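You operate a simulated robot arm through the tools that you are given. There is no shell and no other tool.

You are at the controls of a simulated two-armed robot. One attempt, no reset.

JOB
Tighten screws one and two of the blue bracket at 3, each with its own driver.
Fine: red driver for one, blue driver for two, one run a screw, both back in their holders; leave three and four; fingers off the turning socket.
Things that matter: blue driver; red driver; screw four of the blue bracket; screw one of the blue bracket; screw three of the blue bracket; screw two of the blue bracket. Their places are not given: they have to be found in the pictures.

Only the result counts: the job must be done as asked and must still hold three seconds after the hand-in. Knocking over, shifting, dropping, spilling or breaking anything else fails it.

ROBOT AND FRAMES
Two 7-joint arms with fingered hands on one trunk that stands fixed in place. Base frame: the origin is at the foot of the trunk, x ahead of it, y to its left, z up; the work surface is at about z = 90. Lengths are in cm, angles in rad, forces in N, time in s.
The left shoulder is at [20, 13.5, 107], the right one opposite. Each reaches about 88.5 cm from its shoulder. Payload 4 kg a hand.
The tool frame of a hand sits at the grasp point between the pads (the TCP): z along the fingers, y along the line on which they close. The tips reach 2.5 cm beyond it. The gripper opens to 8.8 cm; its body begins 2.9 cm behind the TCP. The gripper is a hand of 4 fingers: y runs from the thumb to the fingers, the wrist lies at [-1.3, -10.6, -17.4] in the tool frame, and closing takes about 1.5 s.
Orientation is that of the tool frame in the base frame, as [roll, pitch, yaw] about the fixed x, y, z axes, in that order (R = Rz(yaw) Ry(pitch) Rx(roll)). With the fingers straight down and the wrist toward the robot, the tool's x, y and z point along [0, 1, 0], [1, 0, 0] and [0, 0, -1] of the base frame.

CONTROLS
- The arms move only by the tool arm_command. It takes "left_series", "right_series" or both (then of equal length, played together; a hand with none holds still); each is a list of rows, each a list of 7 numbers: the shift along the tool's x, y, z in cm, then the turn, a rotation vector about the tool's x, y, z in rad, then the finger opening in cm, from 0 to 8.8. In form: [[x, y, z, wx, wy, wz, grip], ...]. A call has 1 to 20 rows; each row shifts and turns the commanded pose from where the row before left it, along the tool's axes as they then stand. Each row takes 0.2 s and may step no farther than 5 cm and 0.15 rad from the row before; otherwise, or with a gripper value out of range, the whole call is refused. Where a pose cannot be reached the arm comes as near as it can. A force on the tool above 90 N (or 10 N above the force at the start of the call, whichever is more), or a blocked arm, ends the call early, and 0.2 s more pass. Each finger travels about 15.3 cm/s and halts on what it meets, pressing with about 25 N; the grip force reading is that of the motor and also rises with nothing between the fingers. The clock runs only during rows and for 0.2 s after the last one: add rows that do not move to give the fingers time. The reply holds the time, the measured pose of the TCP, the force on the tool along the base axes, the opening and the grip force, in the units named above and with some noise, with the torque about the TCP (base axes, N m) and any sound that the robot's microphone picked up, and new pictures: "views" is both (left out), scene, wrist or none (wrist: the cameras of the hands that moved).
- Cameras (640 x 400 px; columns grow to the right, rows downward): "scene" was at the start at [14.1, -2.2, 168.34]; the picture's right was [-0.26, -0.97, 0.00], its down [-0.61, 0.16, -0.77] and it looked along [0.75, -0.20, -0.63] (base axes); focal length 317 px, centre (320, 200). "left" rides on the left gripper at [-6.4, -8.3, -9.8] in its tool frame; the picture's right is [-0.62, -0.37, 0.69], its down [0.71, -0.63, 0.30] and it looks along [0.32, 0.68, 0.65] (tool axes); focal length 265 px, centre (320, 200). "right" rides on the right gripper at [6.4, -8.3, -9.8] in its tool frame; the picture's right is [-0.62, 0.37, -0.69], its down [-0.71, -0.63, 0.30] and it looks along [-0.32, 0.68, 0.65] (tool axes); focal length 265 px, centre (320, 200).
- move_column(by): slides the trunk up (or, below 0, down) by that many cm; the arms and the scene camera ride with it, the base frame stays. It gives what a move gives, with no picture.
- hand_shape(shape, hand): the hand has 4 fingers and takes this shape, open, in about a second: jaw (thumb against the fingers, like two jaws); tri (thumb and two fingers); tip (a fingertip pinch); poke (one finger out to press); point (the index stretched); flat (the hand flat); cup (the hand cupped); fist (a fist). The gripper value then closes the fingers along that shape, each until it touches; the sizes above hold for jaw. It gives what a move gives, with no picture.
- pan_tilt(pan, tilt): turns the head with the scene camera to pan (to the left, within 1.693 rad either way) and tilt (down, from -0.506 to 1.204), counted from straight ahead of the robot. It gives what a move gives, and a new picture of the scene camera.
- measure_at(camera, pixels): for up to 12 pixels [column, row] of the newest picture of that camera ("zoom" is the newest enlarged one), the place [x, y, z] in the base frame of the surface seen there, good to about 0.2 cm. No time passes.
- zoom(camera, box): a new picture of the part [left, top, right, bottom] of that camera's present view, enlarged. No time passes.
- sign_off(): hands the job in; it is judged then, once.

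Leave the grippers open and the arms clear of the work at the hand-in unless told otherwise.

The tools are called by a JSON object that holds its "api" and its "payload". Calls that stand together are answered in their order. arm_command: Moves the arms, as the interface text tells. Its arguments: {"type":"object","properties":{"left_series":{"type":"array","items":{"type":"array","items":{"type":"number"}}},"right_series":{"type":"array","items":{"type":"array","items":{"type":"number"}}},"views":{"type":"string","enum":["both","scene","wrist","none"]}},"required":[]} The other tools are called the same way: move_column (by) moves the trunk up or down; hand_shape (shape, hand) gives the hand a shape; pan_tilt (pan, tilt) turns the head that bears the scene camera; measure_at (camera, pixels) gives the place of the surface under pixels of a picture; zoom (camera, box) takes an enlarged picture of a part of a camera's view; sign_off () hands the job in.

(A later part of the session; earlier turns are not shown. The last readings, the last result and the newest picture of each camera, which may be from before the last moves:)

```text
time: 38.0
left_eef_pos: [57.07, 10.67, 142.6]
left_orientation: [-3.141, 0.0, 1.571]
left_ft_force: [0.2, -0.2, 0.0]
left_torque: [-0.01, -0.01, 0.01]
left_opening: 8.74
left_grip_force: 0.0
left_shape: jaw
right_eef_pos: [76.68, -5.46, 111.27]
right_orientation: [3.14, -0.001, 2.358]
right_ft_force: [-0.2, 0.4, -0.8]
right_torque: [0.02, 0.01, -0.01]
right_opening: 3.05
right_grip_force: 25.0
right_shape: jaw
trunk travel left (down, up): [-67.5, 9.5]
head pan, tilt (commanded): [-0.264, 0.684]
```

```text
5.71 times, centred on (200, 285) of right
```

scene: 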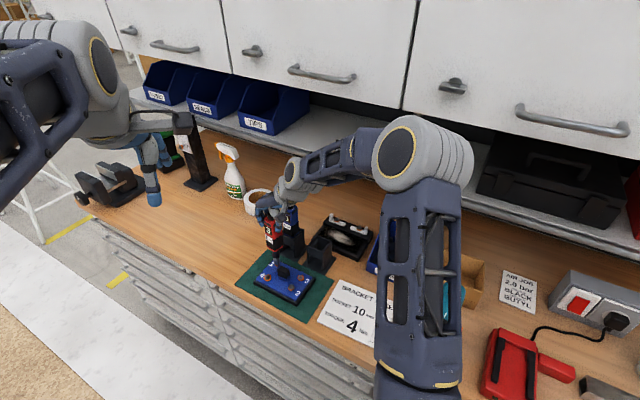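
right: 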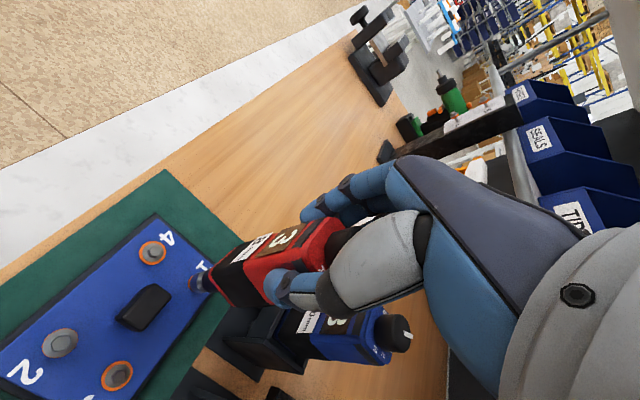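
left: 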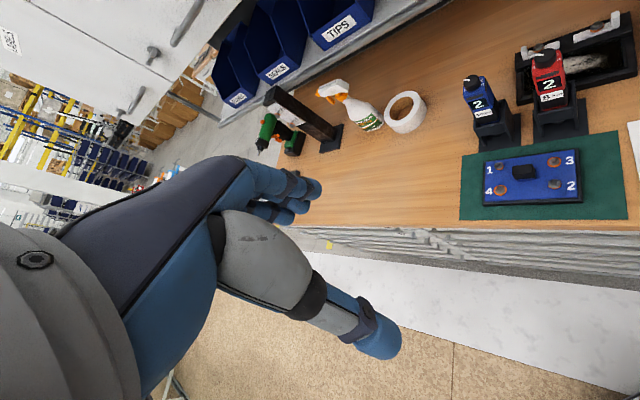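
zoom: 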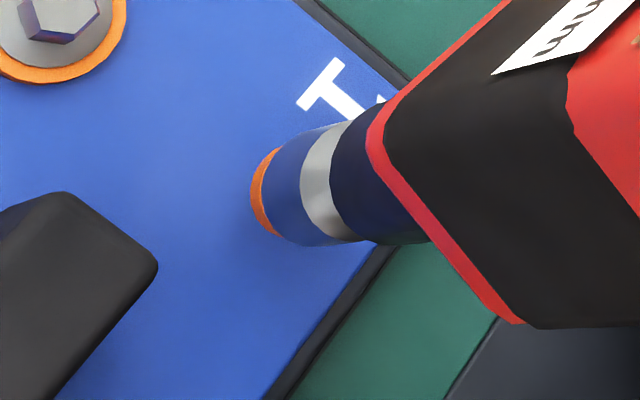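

Force rose from −5.1 to −0.8 N (about 4 N of contact), and the socket now covers the hex and flange. I'll press further in small steps and listen for the driver starting.

{"api": "arm_command", "payload": {"right_series": [[0, 0, 0.1, 0, 0, 0, 2.0], [0, 0, 0.1, 0, 0, 0, 2.0], [0, 0, 0.1, 0, 0, 0, 2.0]], "views": "both"}}

{"api": "zoom", "payload": {"camera": "scene", "box": [250, 200, 310, 280]}}

```text
time: 38.8
left_eef_pos: [57.17, 10.84, 142.65]
left_orientation: [3.141, 0.0, 1.57]
left_ft_force: [0.2, 0.6, 0.3]
left_torque: [-0.03, 0.01, -0.01]
left_opening: 8.75
left_grip_force: 0.1
left_shape: jaw
right_eef_pos: [76.69, -5.42, 110.85]
right_orientation: [3.14, 0.0, 2.358]
right_ft_force: [0.0, 0.1, 1.2]
right_torque: [0.02, -0.03, -0.03]
right_opening: 3.07
right_grip_force: 25.2
right_shape: jaw
trunk travel left (down, up): [-67.5, 9.5]
head pan, tilt (commanded): [-0.264, 0.684]
```

scene: 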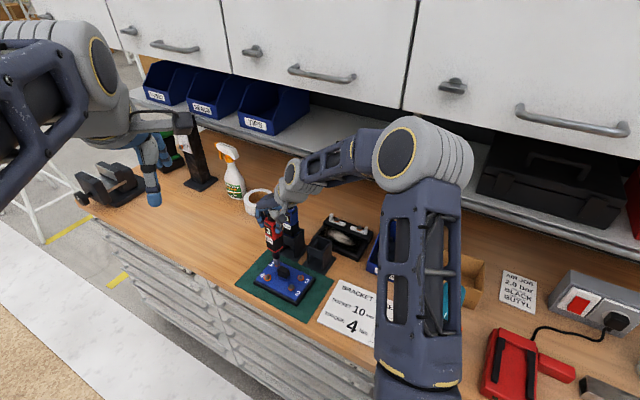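
right: 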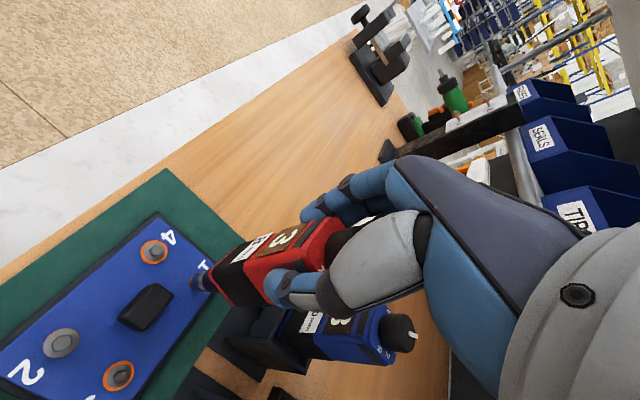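

```text
5.00 times, centred on (280, 240) of scene
```

zoom: 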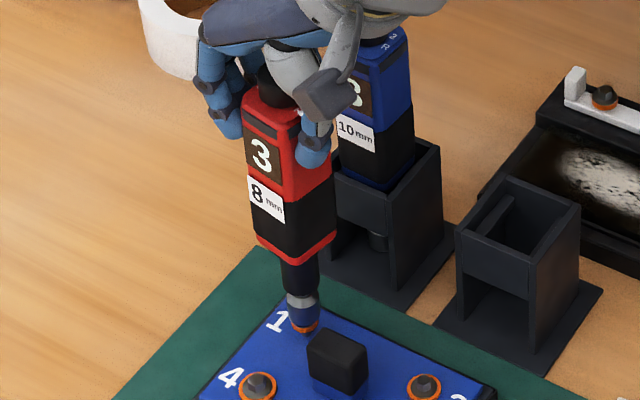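

Contact force is about 6 N, and the neck seems to move down toward the socket like a spring-loaded push-to-start spindle. I'll look closer, then keep pressing.

{"api": "zoom", "payload": {"camera": "scene", "box": [255, 240, 305, 280]}}

{"api": "arm_command", "payload": {"right_series": [[0, 0, 0.1, 0, 0, 0, 2.0], [0, 0, 0.1, 0, 0, 0, 2.0]], "views": "both"}}

{"api": "zoom", "payload": {"camera": "scene", "box": [255, 240, 305, 280]}}

```text
10.00 times, centred on (280, 260) of scene
```

zoom: 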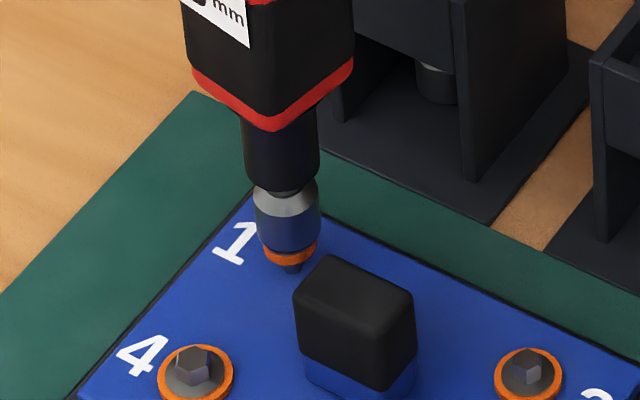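

```text
time: 39.4
left_eef_pos: [57.11, 10.73, 142.59]
left_orientation: [3.142, 0.0, 1.57]
left_ft_force: [0.6, -0.8, 0.1]
left_torque: [0.01, -0.04, -0.02]
left_opening: 8.74
left_grip_force: 0.0
left_shape: jaw
right_eef_pos: [76.77, -5.42, 110.67]
right_orientation: [-3.141, 0.0, 2.357]
right_ft_force: [-0.5, 0.1, 1.1]
right_torque: [-0.02, 0.0, 0.02]
right_opening: 3.07
right_grip_force: 25.5
right_shape: jaw
trunk travel left (down, up): [-67.5, 9.5]
head pan, tilt (commanded): [-0.264, 0.684]
```

scene: 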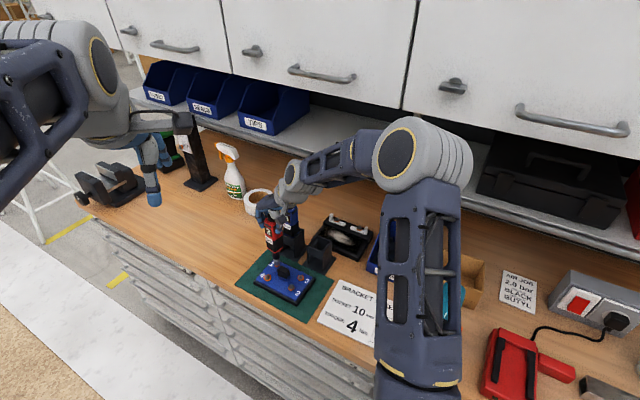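
right: 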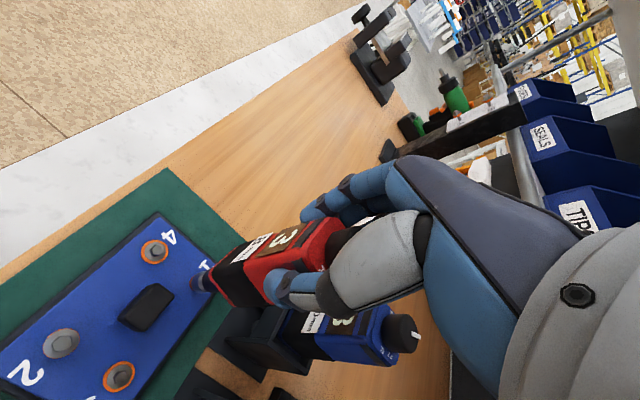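

```text
10.00 times, centred on (280, 260) of scene
```

zoom: 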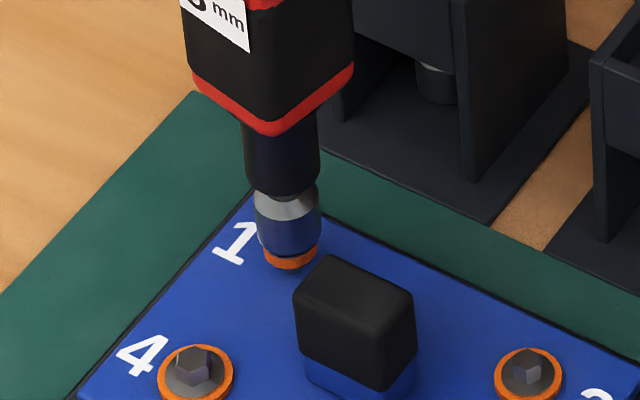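

The washer has sunk slightly (the shaft below it is now hidden), and the force is steady at about 6 N, so the screw is moving down with the socket. I'll keep following it down in small steps.

{"api": "arm_command", "payload": {"right_series": [[0, 0, 0.1, 0, 0, 0, 2.0], [0, 0, 0.1, 0, 0, 0, 2.0], [0, 0, 0.1, 0, 0, 0, 2.0]], "views": "both"}}

{"api": "zoom", "payload": {"camera": "scene", "box": [255, 240, 305, 280]}}

{"api": "zoom", "payload": {"camera": "right", "box": [150, 220, 330, 320]}}

```text
time: 40.2
left_eef_pos: [57.13, 10.5, 142.54]
left_orientation: [3.141, -0.002, 1.571]
left_ft_force: [0.2, 0.2, 0.2]
left_torque: [0.0, 0.0, 0.01]
left_opening: 8.76
left_grip_force: 0.1
left_shape: jaw
right_eef_pos: [76.76, -5.41, 110.33]
right_orientation: [3.142, -0.001, 2.358]
right_ft_force: [0.9, 0.8, 1.0]
right_torque: [0.03, 0.04, 0.02]
right_opening: 3.1
right_grip_force: 25.1
right_shape: jaw
trunk travel left (down, up): [-67.5, 9.5]
head pan, tilt (commanded): [-0.264, 0.684]
```

scene: 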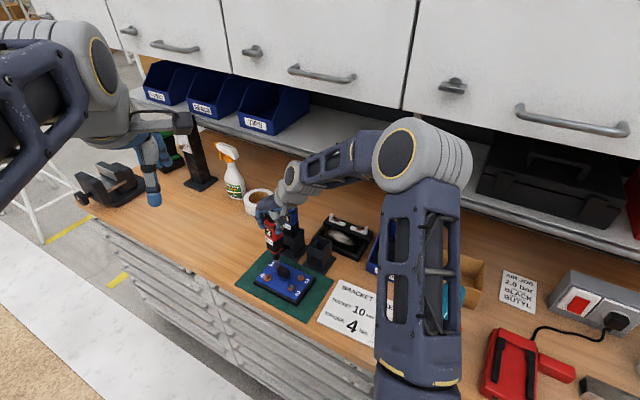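
right: 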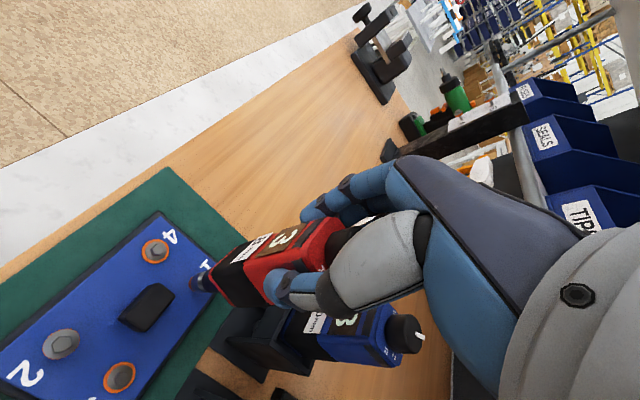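

```text
10.00 times, centred on (280, 260) of scene
```

zoom: 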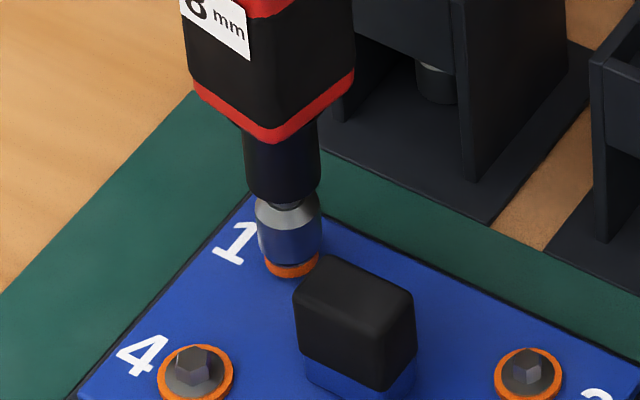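

```text
3.56 times, centred on (240, 270) of right
```

zoom: 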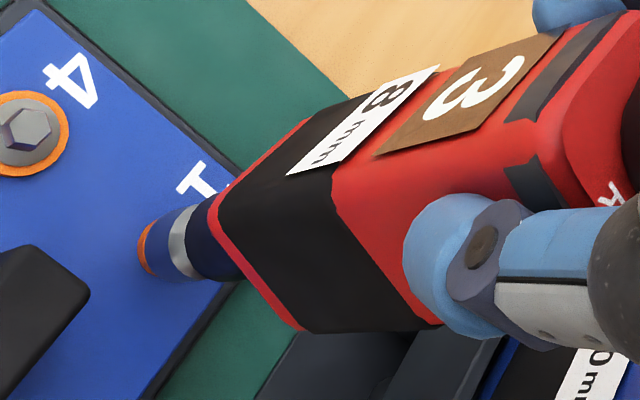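

The screw keeps sinking at a steady ~6 N push. I'll continue following it down.

{"api": "arm_command", "payload": {"right_series": [[0, 0, 0.1, 0, 0, 0, 2.0], [0, 0, 0.1, 0, 0, 0, 2.0], [0, 0, 0.1, 0, 0, 0, 2.0], [0, 0, 0.1, 0, 0, 0, 2.0]], "views": "both"}}

{"api": "zoom", "payload": {"camera": "scene", "box": [255, 240, 305, 280]}}

{"api": "zoom", "payload": {"camera": "right", "box": [150, 220, 330, 320]}}

```text
time: 41.2
left_eef_pos: [57.16, 10.59, 142.61]
left_orientation: [3.141, 0.0, 1.572]
left_ft_force: [0.2, 0.5, 0.0]
left_torque: [0.0, -0.01, 0.02]
left_opening: 8.76
left_grip_force: 0.0
left_shape: jaw
right_eef_pos: [76.76, -5.43, 110.01]
right_orientation: [-3.141, -0.001, 2.357]
right_ft_force: [0.0, -0.3, 0.0]
right_torque: [0.03, 0.0, -0.04]
right_opening: 3.07
right_grip_force: 25.8
right_shape: jaw
trunk travel left (down, up): [-67.5, 9.5]
head pan, tilt (commanded): [-0.264, 0.684]
```

scene: 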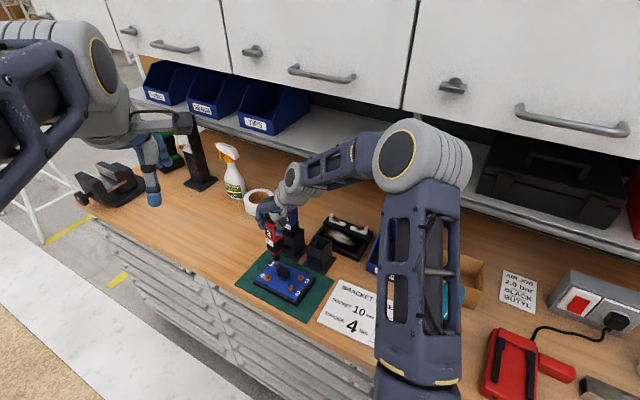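
right: 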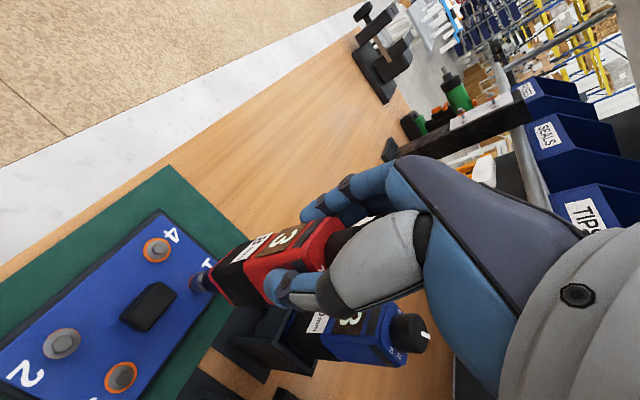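

```text
10.00 times, centred on (280, 260) of scene
```

zoom: 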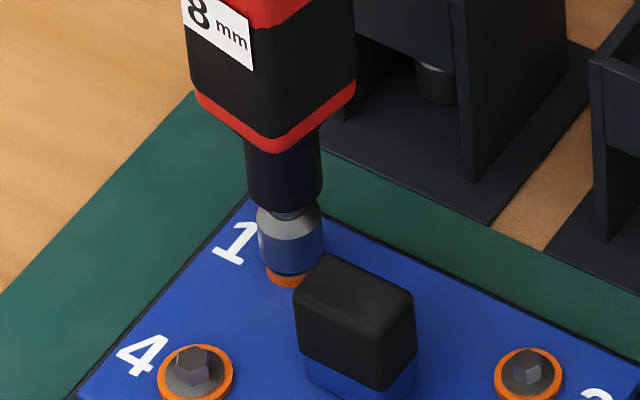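

```text
3.56 times, centred on (240, 270) of right
```

zoom: 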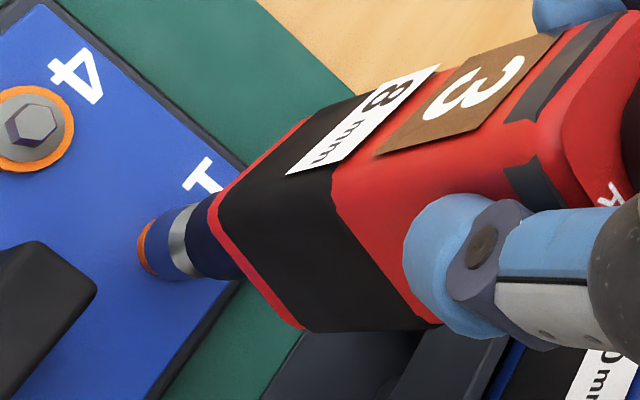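

The washer is close to the plate now (bottom at zoom (288, 286)). I continue with a few more 0.1 cm steps.

{"api": "arm_command", "payload": {"right_series": [[0, 0, 0.1, 0, 0, 0, 2.0], [0, 0, 0.1, 0, 0, 0, 2.0], [0, 0, 0.1, 0, 0, 0, 2.0]], "views": "both"}}

{"api": "zoom", "payload": {"camera": "scene", "box": [255, 240, 305, 280]}}

{"api": "zoom", "payload": {"camera": "scene", "box": [250, 190, 310, 250]}}

```text
time: 42.0
left_eef_pos: [57.14, 10.64, 142.6]
left_orientation: [3.141, 0.001, 1.569]
left_ft_force: [-0.6, -0.8, -0.4]
left_torque: [0.03, 0.01, 0.03]
left_opening: 8.75
left_grip_force: 0.1
left_shape: jaw
right_eef_pos: [76.72, -5.5, 109.68]
right_orientation: [-3.141, -0.001, 2.357]
right_ft_force: [-0.6, 0.3, 2.0]
right_torque: [0.02, 0.0, 0.0]
right_opening: 3.05
right_grip_force: 25.3
right_shape: jaw
trunk travel left (down, up): [-67.5, 9.5]
head pan, tilt (commanded): [-0.264, 0.684]
```

scene: 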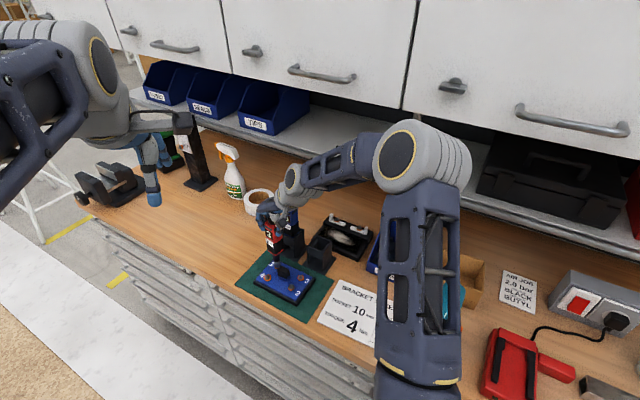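
right: 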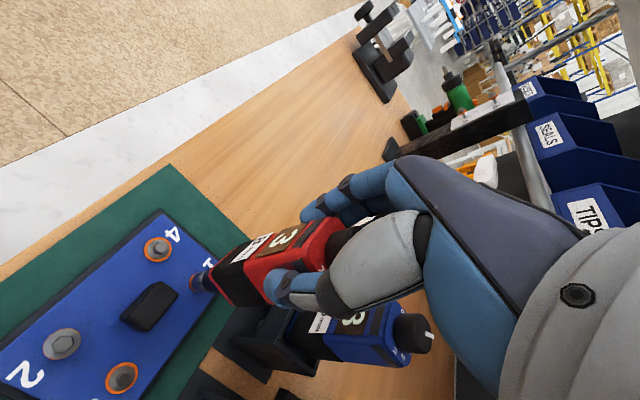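

```text
10.00 times, centred on (280, 260) of scene
```

zoom: 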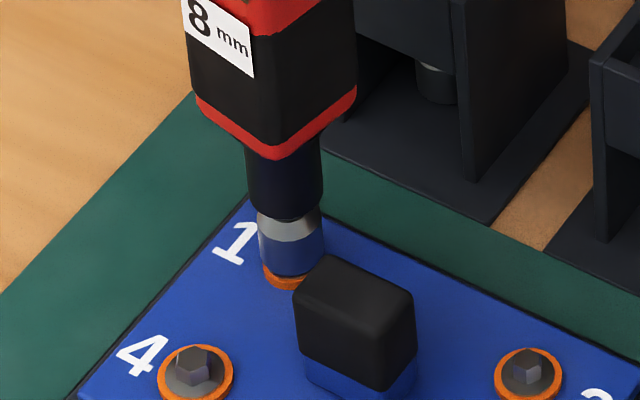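

```text
6.67 times, centred on (280, 220) of scene
```

zoom: 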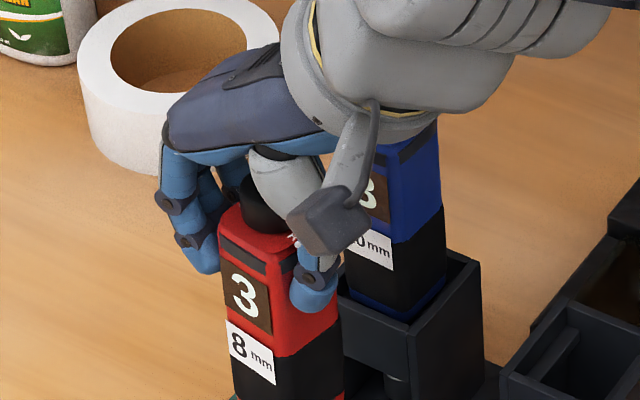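

The washer has stopped moving and force is rising slightly (about 7 N), with no sound so far. I'll press a bit more and watch.

{"api": "arm_command", "payload": {"right_series": [[0, 0, 0.1, 0, 0, 0, 2.0], [0, 0, 0.1, 0, 0, 0, 2.0]], "views": "both"}}

{"api": "zoom", "payload": {"camera": "scene", "box": [255, 240, 305, 280]}}

{"api": "zoom", "payload": {"camera": "right", "box": [150, 220, 330, 320]}}

```text
time: 42.6
left_eef_pos: [57.15, 10.69, 142.61]
left_orientation: [-3.141, 0.001, 1.57]
left_ft_force: [-0.5, 0.7, 0.2]
left_torque: [-0.03, -0.02, -0.01]
left_opening: 8.76
left_grip_force: 0.0
left_shape: jaw
right_eef_pos: [76.8, -5.28, 109.6]
right_orientation: [-3.14, 0.0, 2.359]
right_ft_force: [-0.2, 0.5, 2.9]
right_torque: [0.0, 0.0, 0.0]
right_opening: 3.07
right_grip_force: 25.1
right_shape: jaw
trunk travel left (down, up): [-67.5, 9.5]
head pan, tilt (commanded): [-0.264, 0.684]
```

scene: 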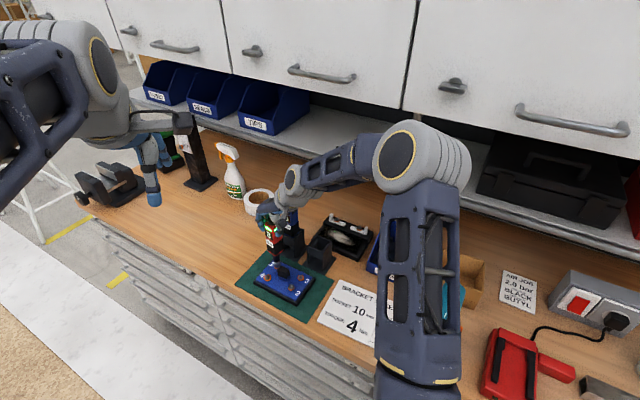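
right: 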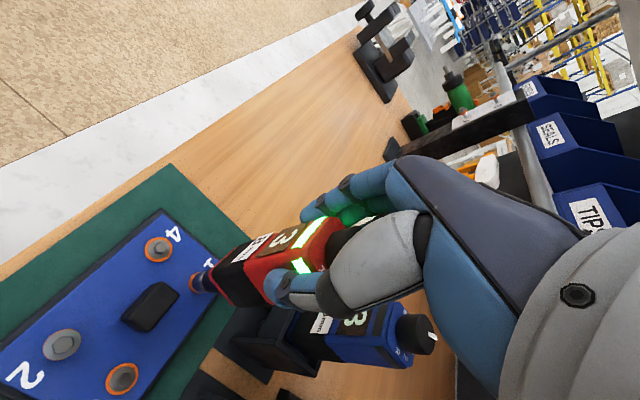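

```text
10.00 times, centred on (280, 260) of scene
```

zoom: 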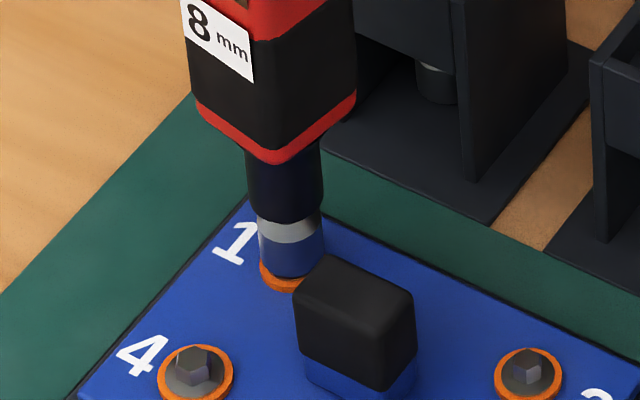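

```text
3.56 times, centred on (240, 270) of right
```

zoom: 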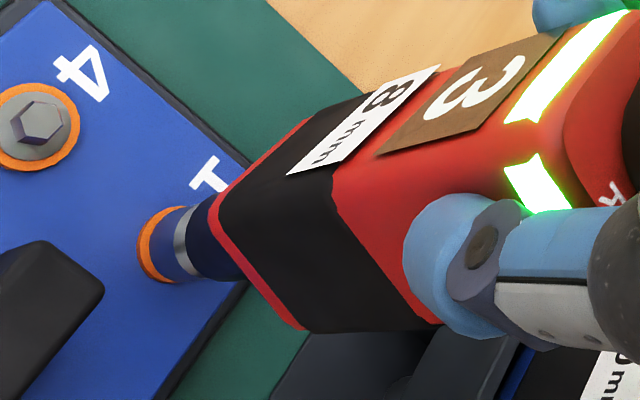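

The LED strips just lit green and the washer spread flat like those at 3 and 4, which looks like torque reached. I'll hold still briefly to confirm the state is steady.

{"api": "arm_command", "payload": {"right_series": [[0, 0, 0, 0, 0, 0, 2.0], [0, 0, 0, 0, 0, 0, 2.0]], "views": "both"}}

{"api": "zoom", "payload": {"camera": "scene", "box": [250, 200, 310, 280]}}

{"api": "zoom", "payload": {"camera": "right", "box": [150, 220, 330, 320]}}

```text
time: 43.2
left_eef_pos: [57.09, 10.61, 142.56]
left_orientation: [-3.14, -0.001, 1.573]
left_ft_force: [-0.4, 0.3, 0.2]
left_torque: [-0.01, 0.01, 0.01]
left_opening: 8.76
left_grip_force: 0.0
left_shape: jaw
right_eef_pos: [76.81, -5.28, 109.55]
right_orientation: [-3.141, 0.001, 2.36]
right_ft_force: [0.1, 0.9, 2.5]
right_torque: [0.05, -0.03, -0.03]
right_opening: 3.06
right_grip_force: 25.1
right_shape: jaw
trunk travel left (down, up): [-67.5, 9.5]
head pan, tilt (commanded): [-0.264, 0.684]
```

scene: 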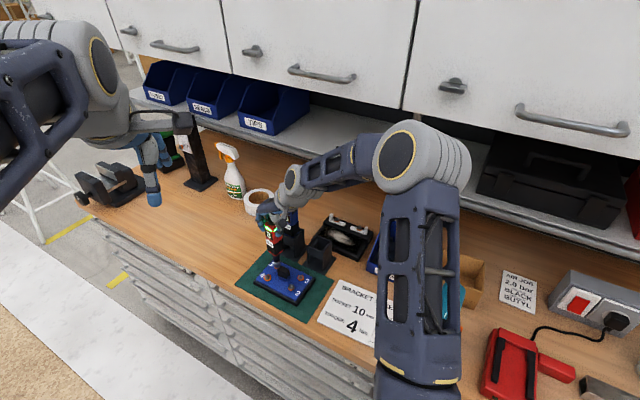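
right: 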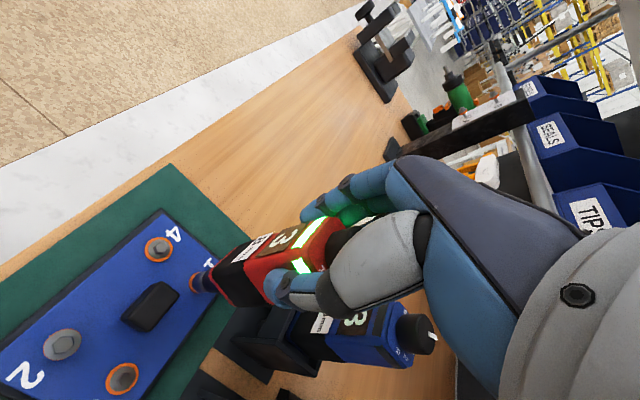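

```text
5.00 times, centred on (280, 240) of scene
```

zoom: 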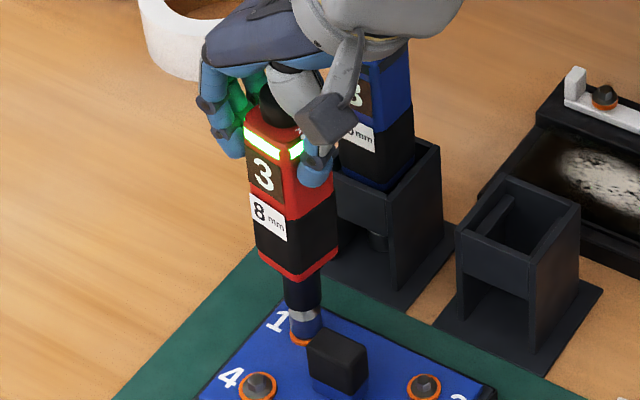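

```text
3.56 times, centred on (240, 270) of right
```

zoom: 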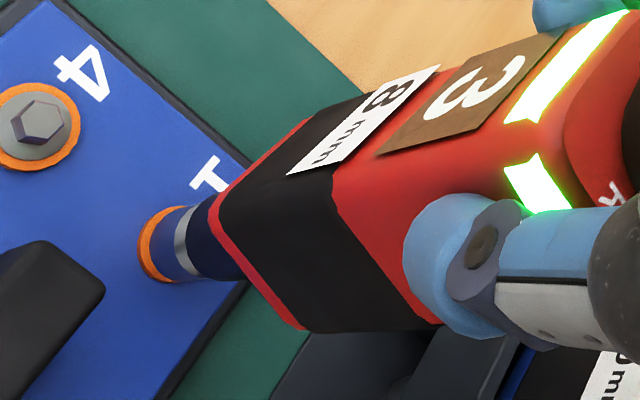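

Green is steady and the washer under screw 1 has spread. The run is finished, so I'll lift the driver straight up off the screw.

{"api": "arm_command", "payload": {"right_series": [[0, 0, -0.8, 0, 0, 0, 2.0], [0, 0, -1.2, 0, 0, 0, 2.0], [0, 0, -1.5, 0, 0, 0, 2.0], [0, 0, -1.5, 0, 0, 0, 2.0], [0, 0, -1.5, 0, 0, 0, 2.0], [0, 0, -1.5, 0, 0, 0, 2.0], [0, 0, -1.5, 0, 0, 0, 2.0], [0, 0, 0, 0, 0, 0, 2.0]], "views": "both"}}

{"api": "zoom", "payload": {"camera": "scene", "box": [245, 190, 325, 290]}}

{"api": "zoom", "payload": {"camera": "scene", "box": [255, 250, 305, 290]}}

```text
time: 45.0
left_eef_pos: [57.17, 10.59, 142.54]
left_orientation: [3.139, 0.0, 1.571]
left_ft_force: [-0.7, -0.2, 0.6]
left_torque: [0.0, -0.01, 0.01]
left_opening: 8.8
left_grip_force: 0.0
left_shape: jaw
right_eef_pos: [76.73, -5.54, 119.09]
right_orientation: [-3.14, 0.001, 2.357]
right_ft_force: [0.1, -0.1, -4.6]
right_torque: [0.05, -0.01, 0.0]
right_opening: 3.08
right_grip_force: 25.1
right_shape: jaw
trunk travel left (down, up): [-67.5, 9.5]
head pan, tilt (commanded): [-0.264, 0.684]
```

scene: 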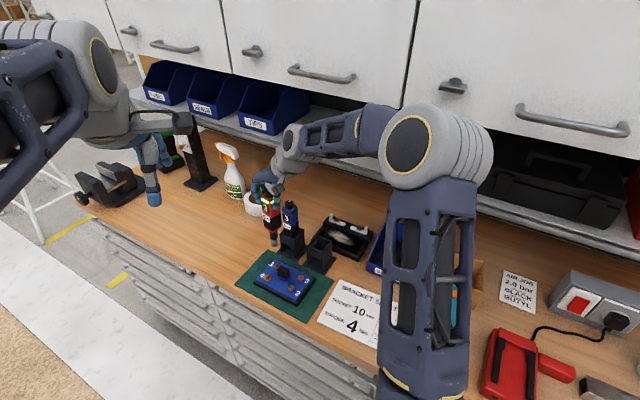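
right: 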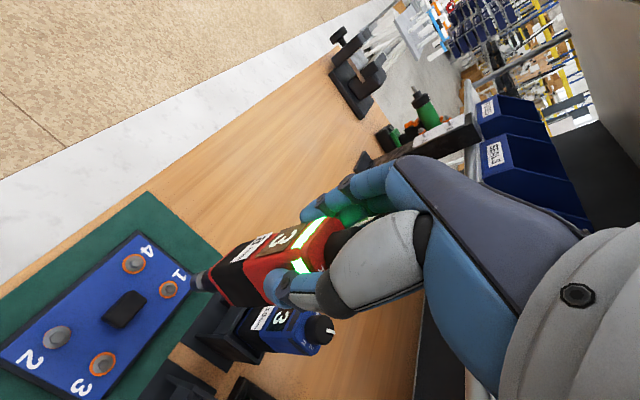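

```text
4.00 times, centred on (285, 240) of scene
```

zoom: 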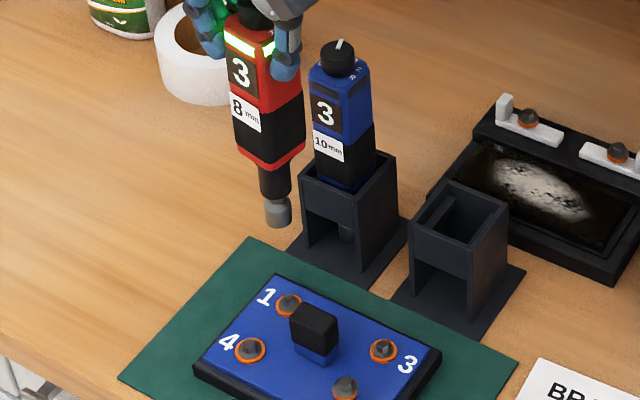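

```text
10.00 times, centred on (280, 270) of scene
```

zoom: 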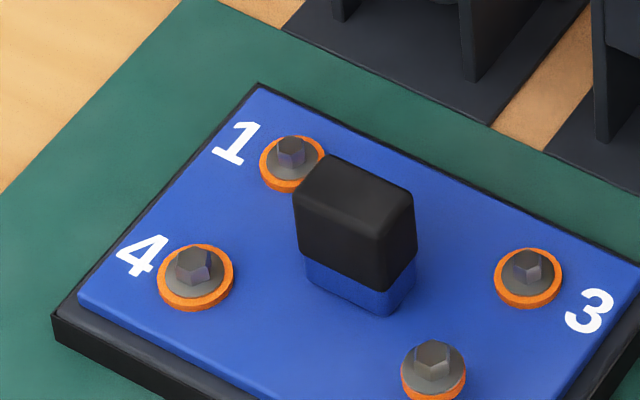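

Screw 1 is now seated flat like 3 and 4. Next I carry the red driver back over its holder (hand at ≈[76.8, -18.6]), staying at z≈119 and bowing around the blue driver.

{"api": "arm_command", "payload": {"right_series": [[-0.825, -2.0, 0, 0, 0, 0, 2.0], [-0.825, -2.0, 0, 0, 0, 0, 2.0], [-0.825, -2.0, 0, 0, 0, 0, 2.0], [-1.7, -0.79, 0, 0, 0, 0, 2.0], [-1.7, -0.79, 0, 0, 0, 0, 2.0], [-1.7, -0.79, 0, 0, 0, 0, 2.0], [-1.7, -0.79, 0, 0, 0, 0, 2.0], [0, 0, 0, 0, 0, 0, 2.0], [0, 0, 0, 0, 0, 0, 2.0]], "views": "both"}}

{"api": "zoom", "payload": {"camera": "scene", "box": [290, 200, 350, 260]}}

{"api": "zoom", "payload": {"camera": "right", "box": [100, 150, 420, 380]}}

```text
time: 47.0
left_eef_pos: [57.12, 10.71, 142.56]
left_orientation: [3.141, 0.0, 1.572]
left_ft_force: [-0.4, 1.0, -0.4]
left_torque: [0.02, 0.03, -0.01]
left_opening: 8.76
left_grip_force: 0.0
left_shape: jaw
right_eef_pos: [76.72, -18.54, 118.91]
right_orientation: [-3.141, -0.001, 2.358]
right_ft_force: [0.0, 0.4, -4.4]
right_torque: [0.03, -0.01, 0.07]
right_opening: 3.05
right_grip_force: 25.6
right_shape: jaw
trunk travel left (down, up): [-67.5, 9.5]
head pan, tilt (commanded): [-0.264, 0.684]
```

scene: 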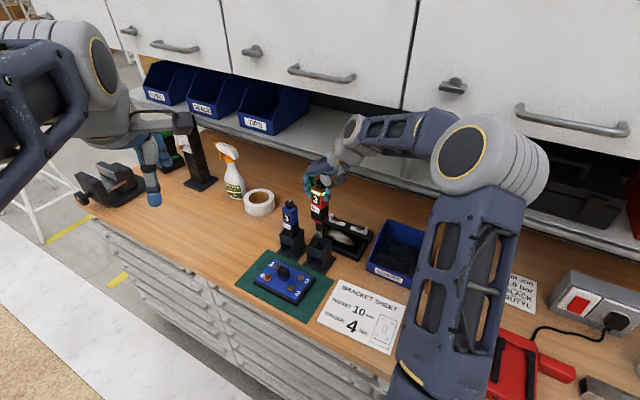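
right: 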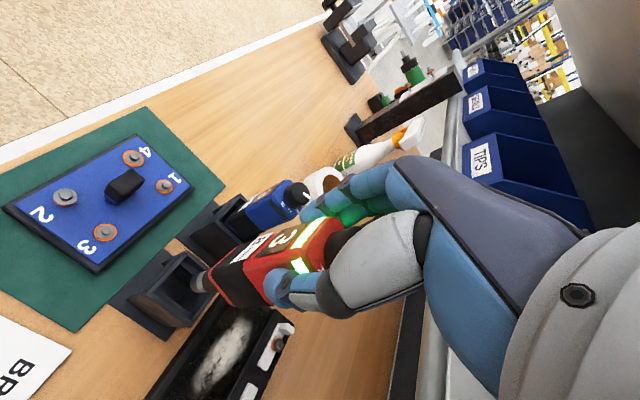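

```text
6.67 times, centred on (320, 230) of scene
```

zoom: 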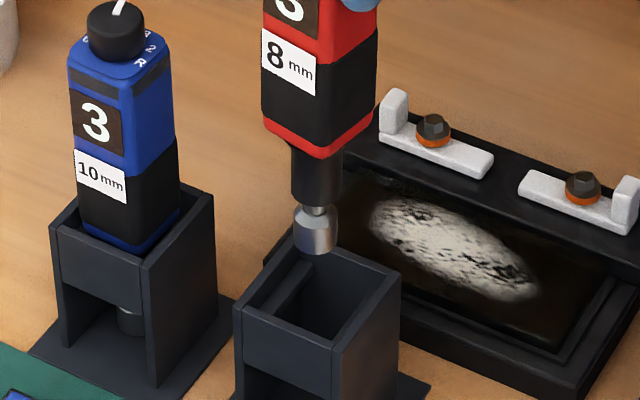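

```text
1.74 times, centred on (260, 265) of right
```

zoom: 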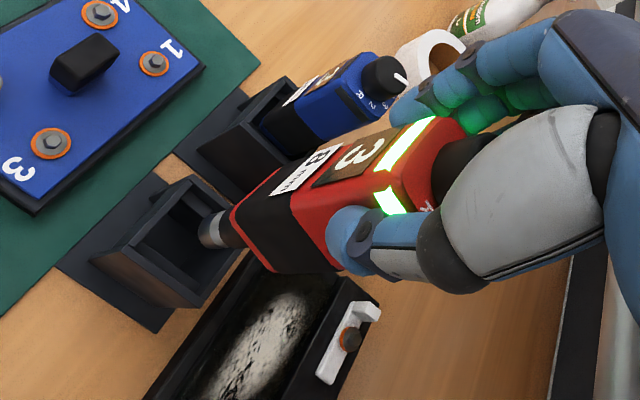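

The position matches the lift-out picture. I'll correct the small commanded offset (tool y −0.1), lower 7.5 cm so only the neck enters the holder, and check the body against the holder's mouth.

{"api": "arm_command", "payload": {"right_series": [[-0.025, -0.1, 0, 0, 0, 0, 2.0], [0, 0, 1.5, 0, 0, 0, 2.0], [0, 0, 1.5, 0, 0, 0, 2.0], [0, 0, 1.5, 0, 0, 0, 2.0], [0, 0, 1.5, 0, 0, 0, 2.0], [0, 0, 1.5, 0, 0, 0, 2.0], [0, 0, 0, 0, 0, 0, 2.0]], "views": "both"}}

{"api": "zoom", "payload": {"camera": "scene", "box": [290, 210, 350, 270]}}

{"api": "zoom", "payload": {"camera": "right", "box": [130, 180, 330, 360]}}

```text
time: 48.6
left_eef_pos: [57.17, 10.71, 142.58]
left_orientation: [-3.141, -0.001, 1.57]
left_ft_force: [-0.1, 0.2, -0.1]
left_torque: [-0.01, 0.0, 0.01]
left_opening: 8.77
left_grip_force: 0.0
left_shape: jaw
right_eef_pos: [76.59, -18.6, 111.53]
right_orientation: [3.141, 0.001, 2.358]
right_ft_force: [-0.8, -0.9, -4.9]
right_torque: [0.04, 0.0, 0.04]
right_opening: 3.08
right_grip_force: 25.1
right_shape: jaw
trunk travel left (down, up): [-67.5, 9.5]
head pan, tilt (commanded): [-0.264, 0.684]
```

scene: 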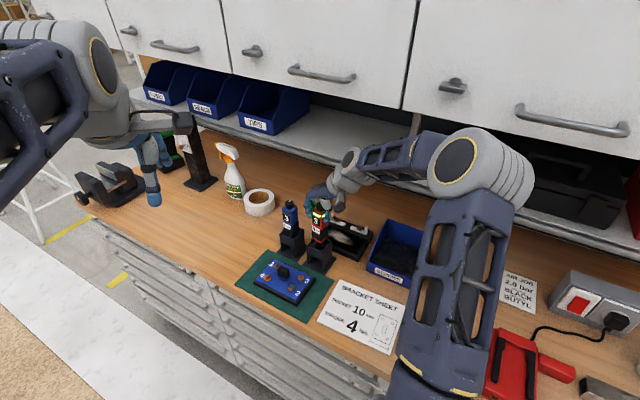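
right: 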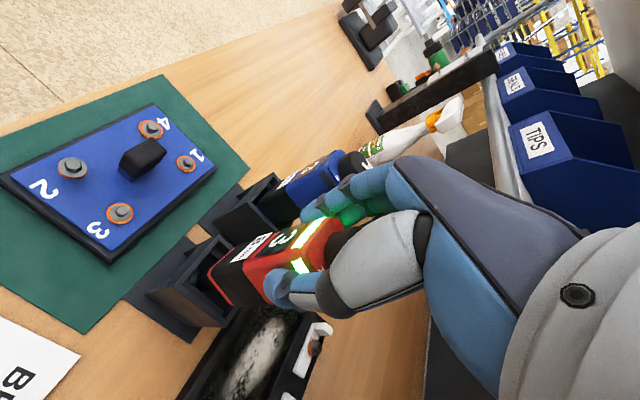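

```text
6.67 times, centred on (320, 240) of scene
```

zoom: 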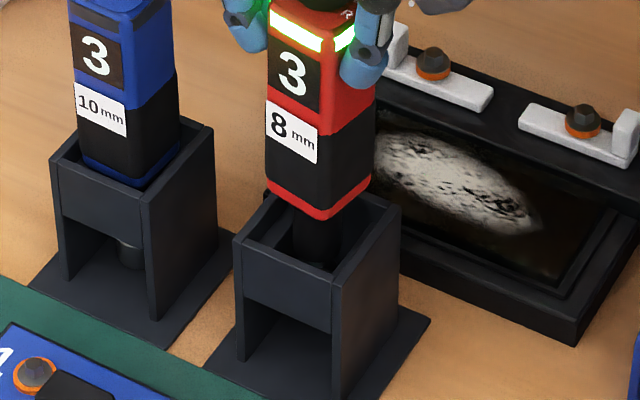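

```text
2.22 times, centred on (230, 270) of right
```

zoom: 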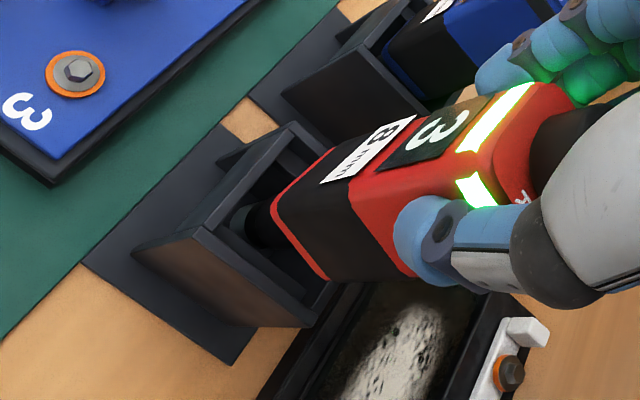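

The body is centred over the mouth as it was on lift-out. I'll lower 2.5 cm slowly.

{"api": "arm_command", "payload": {"right_series": [[0, 0, 0.5, 0, 0, 0, 2.0], [0, 0, 0.5, 0, 0, 0, 2.0], [0, 0, 0.5, 0, 0, 0, 2.0], [0, 0, 0.5, 0, 0, 0, 2.0], [0, 0, 0.5, 0, 0, 0, 2.0]], "views": "both"}}

{"api": "zoom", "payload": {"camera": "scene", "box": [290, 210, 350, 270]}}

```text
time: 49.8
left_eef_pos: [57.16, 10.67, 142.6]
left_orientation: [3.141, 0.0, 1.572]
left_ft_force: [0.1, -0.1, 0.1]
left_torque: [-0.03, 0.02, 0.03]
left_opening: 8.75
left_grip_force: 0.1
left_shape: jaw
right_eef_pos: [76.65, -18.58, 109.01]
right_orientation: [3.141, 0.002, 2.355]
right_ft_force: [-0.3, -0.6, -5.3]
right_torque: [0.01, 0.01, -0.06]
right_opening: 3.06
right_grip_force: 24.6
right_shape: jaw
trunk travel left (down, up): [-67.5, 9.5]
head pan, tilt (commanded): [-0.264, 0.684]
```

scene: 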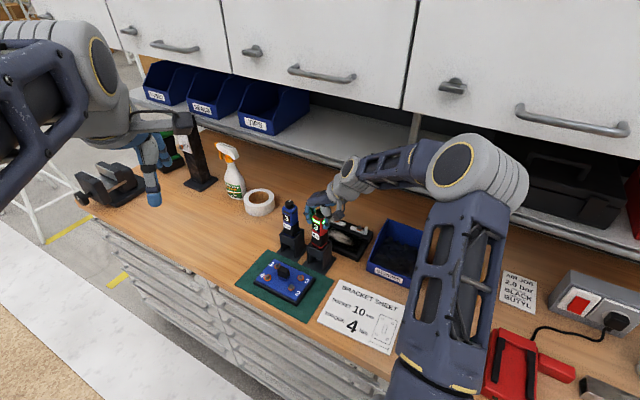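
right: 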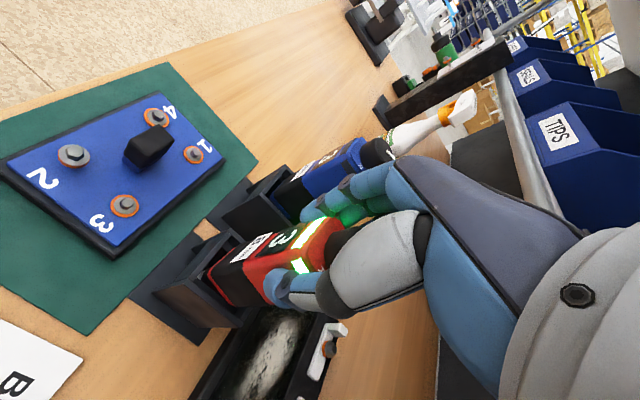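

```text
6.67 times, centred on (320, 240) of scene
```

zoom: 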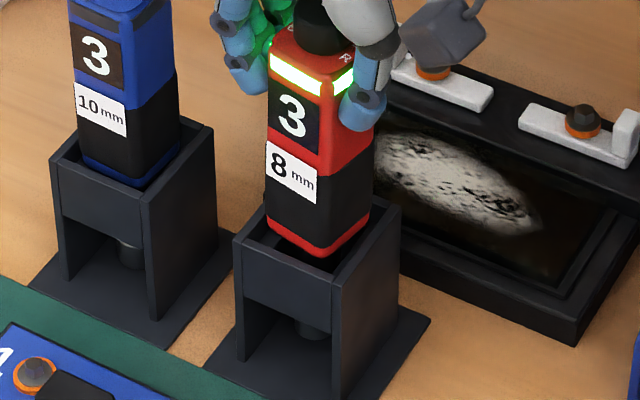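

It's going in freely. About 1 cm remains, so I'll lower in 0.2 cm steps watching for contact.

{"api": "arm_command", "payload": {"right_series": [[0, 0, 0.2, 0, 0, 0, 2.0], [0, 0, 0.2, 0, 0, 0, 2.0], [0, 0, 0.2, 0, 0, 0, 2.0], [0, 0, 0.2, 0, 0, 0, 2.0], [0, 0, 0.15, 0, 0, 0, 2.0]], "views": "both"}}

{"api": "zoom", "payload": {"camera": "scene", "box": [290, 210, 350, 270]}}

```text
time: 51.0
left_eef_pos: [57.14, 10.5, 142.62]
left_orientation: [-3.142, 0.0, 1.569]
left_ft_force: [0.7, 0.0, -1.4]
left_torque: [0.03, 0.02, 0.0]
left_opening: 8.74
left_grip_force: 0.0
left_shape: jaw
right_eef_pos: [76.73, -18.62, 108.03]
right_orientation: [3.141, 0.0, 2.358]
right_ft_force: [-0.1, 0.0, -4.0]
right_torque: [0.01, 0.02, 0.01]
right_opening: 3.09
right_grip_force: 25.0
right_shape: jaw
trunk travel left (down, up): [-67.5, 9.5]
head pan, tilt (commanded): [-0.264, 0.684]
```

scene: 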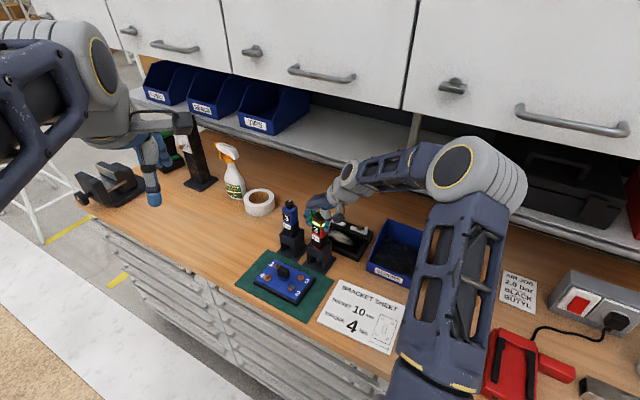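
right: 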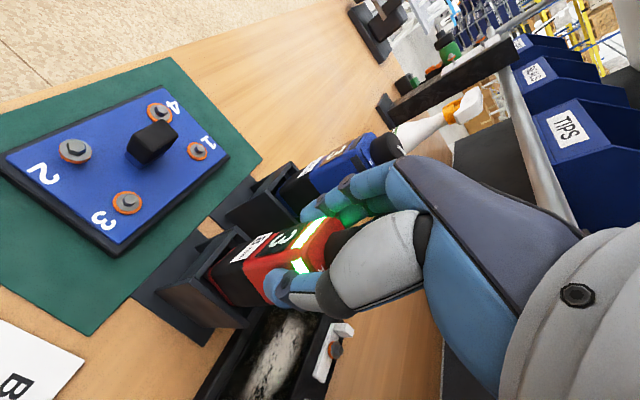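

```text
6.67 times, centred on (320, 240) of scene
```

zoom: 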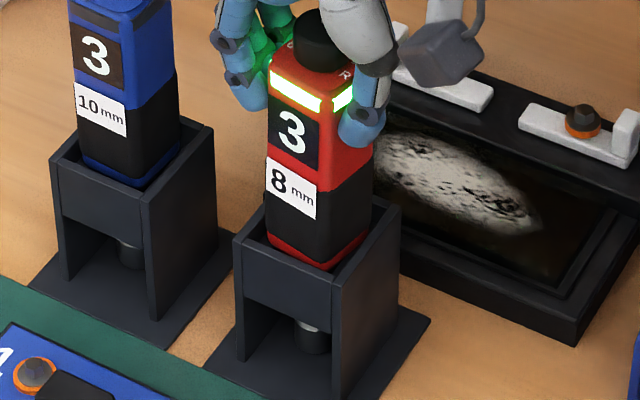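

It's nearly seated. I'll lower another 0.15 cm in small steps and check whether the weight transfers.

{"api": "arm_command", "payload": {"right_series": [[0, 0, 0.08, 0, 0, 0, 2.0], [0, 0, 0.08, 0, 0, 0, 2.0]], "views": "scene"}}

{"api": "zoom", "payload": {"camera": "scene", "box": [265, 175, 365, 275]}}

```text
time: 51.6
left_eef_pos: [57.2, 10.63, 142.61]
left_orientation: [-3.141, 0.001, 1.571]
left_ft_force: [0.5, -0.2, -0.7]
left_torque: [0.01, 0.0, 0.0]
left_opening: 8.76
left_grip_force: 0.0
left_shape: jaw
right_eef_pos: [76.67, -18.52, 108.0]
right_orientation: [-3.141, 0.0, 2.358]
right_ft_force: [-0.5, 1.0, 1.0]
right_torque: [-0.01, 0.02, 0.0]
right_opening: 3.06
right_grip_force: 24.8
right_shape: jaw
trunk travel left (down, up): [-67.5, 9.5]
head pan, tilt (commanded): [-0.264, 0.684]
```

scene: 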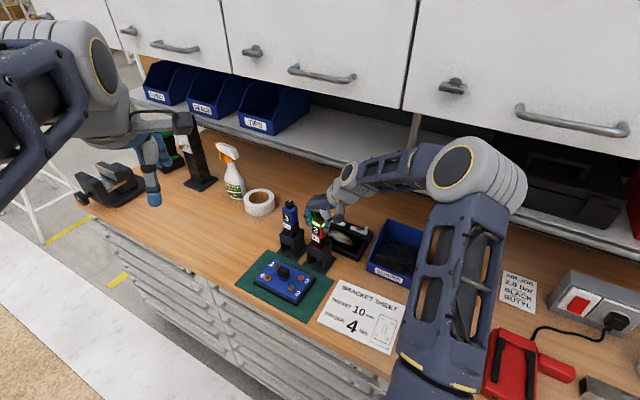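

```text
4.00 times, centred on (315, 225) of scene
```

zoom: 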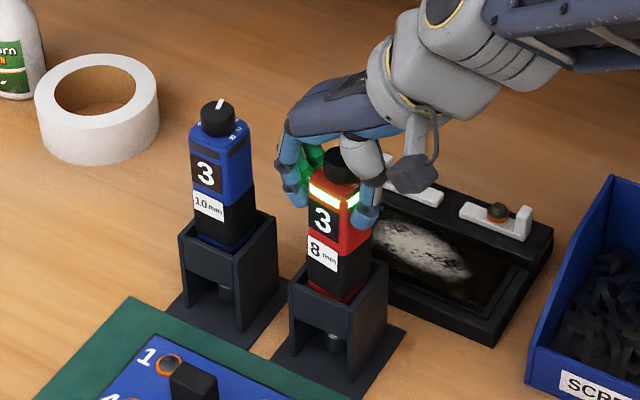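

The weight has transferred (force went from −4 to +1 N), so the red driver is seated. I'll open the fingers fully and rise straight up.

{"api": "arm_command", "payload": {"right_series": [[0, 0, 0, 0, 0, 0, 3.5], [0, 0, 0, 0, 0, 0, 5.0], [0, 0, 0, 0, 0, 0, 7.0], [0, 0, 0, 0, 0, 0, 8.8], [0, 0, 0, 0, 0, 0, 8.8], [0, 0, 0, 0, 0, 0, 8.8], [0, 0, -1.5, 0, 0, 0, 8.8], [0, 0, -2.4, 0, 0, 0, 8.8], [0, 0, -2.4, 0, 0, 0, 8.8], [0, 0, -2.4, 0, 0, 0, 8.8], [0, 0, -2.4, 0, 0, 0, 8.8], [0, 0, 0, 0, 0, 0, 8.8]], "views": "both"}}

{"api": "zoom", "payload": {"camera": "scene", "box": [250, 180, 370, 300]}}

{"api": "zoom", "payload": {"camera": "right", "box": [130, 160, 330, 360]}}

```text
time: 54.2
left_eef_pos: [57.12, 10.72, 142.59]
left_orientation: [3.141, 0.0, 1.57]
left_ft_force: [-0.8, -0.6, 0.1]
left_torque: [0.01, -0.01, -0.03]
left_opening: 8.72
left_grip_force: 0.2
left_shape: jaw
right_eef_pos: [76.85, -18.6, 119.08]
right_orientation: [-3.142, 0.002, 2.358]
right_ft_force: [-0.4, 0.5, 0.2]
right_torque: [0.01, -0.01, -0.01]
right_opening: 8.8
right_grip_force: 0.0
right_shape: jaw
trunk travel left (down, up): [-67.5, 9.5]
head pan, tilt (commanded): [-0.264, 0.684]
```

scene: 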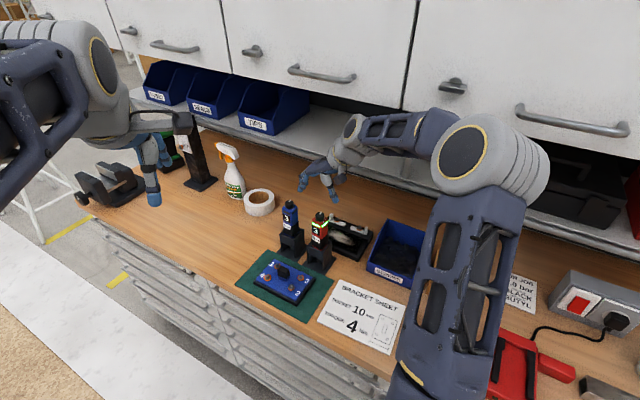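
right: 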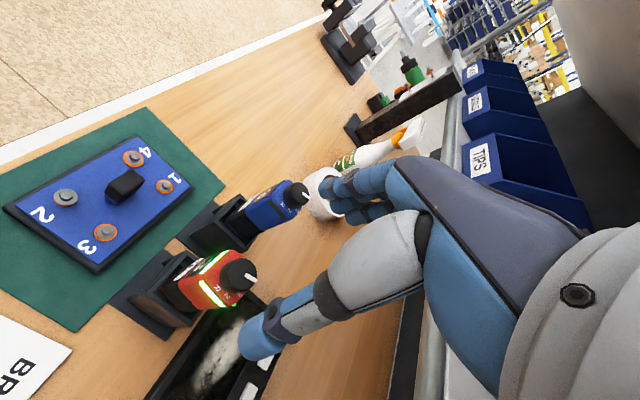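

```text
3.33 times, centred on (310, 240) of scene
```

zoom: 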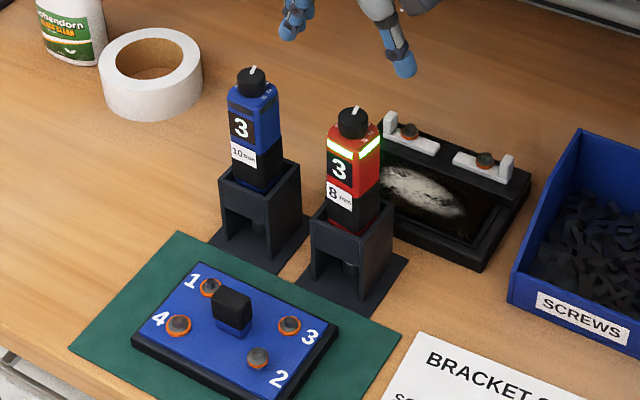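

```text
2.00 times, centred on (230, 260) of right
```

zoom: 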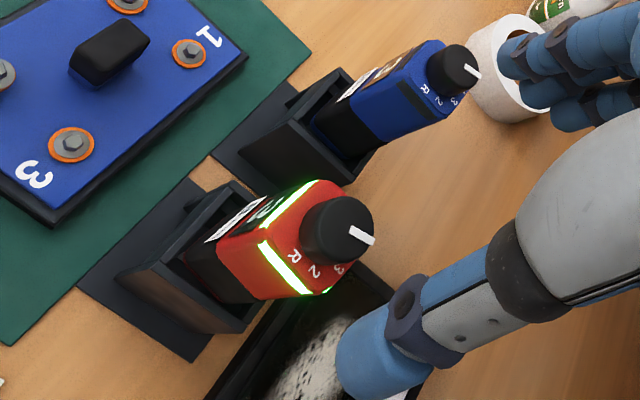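

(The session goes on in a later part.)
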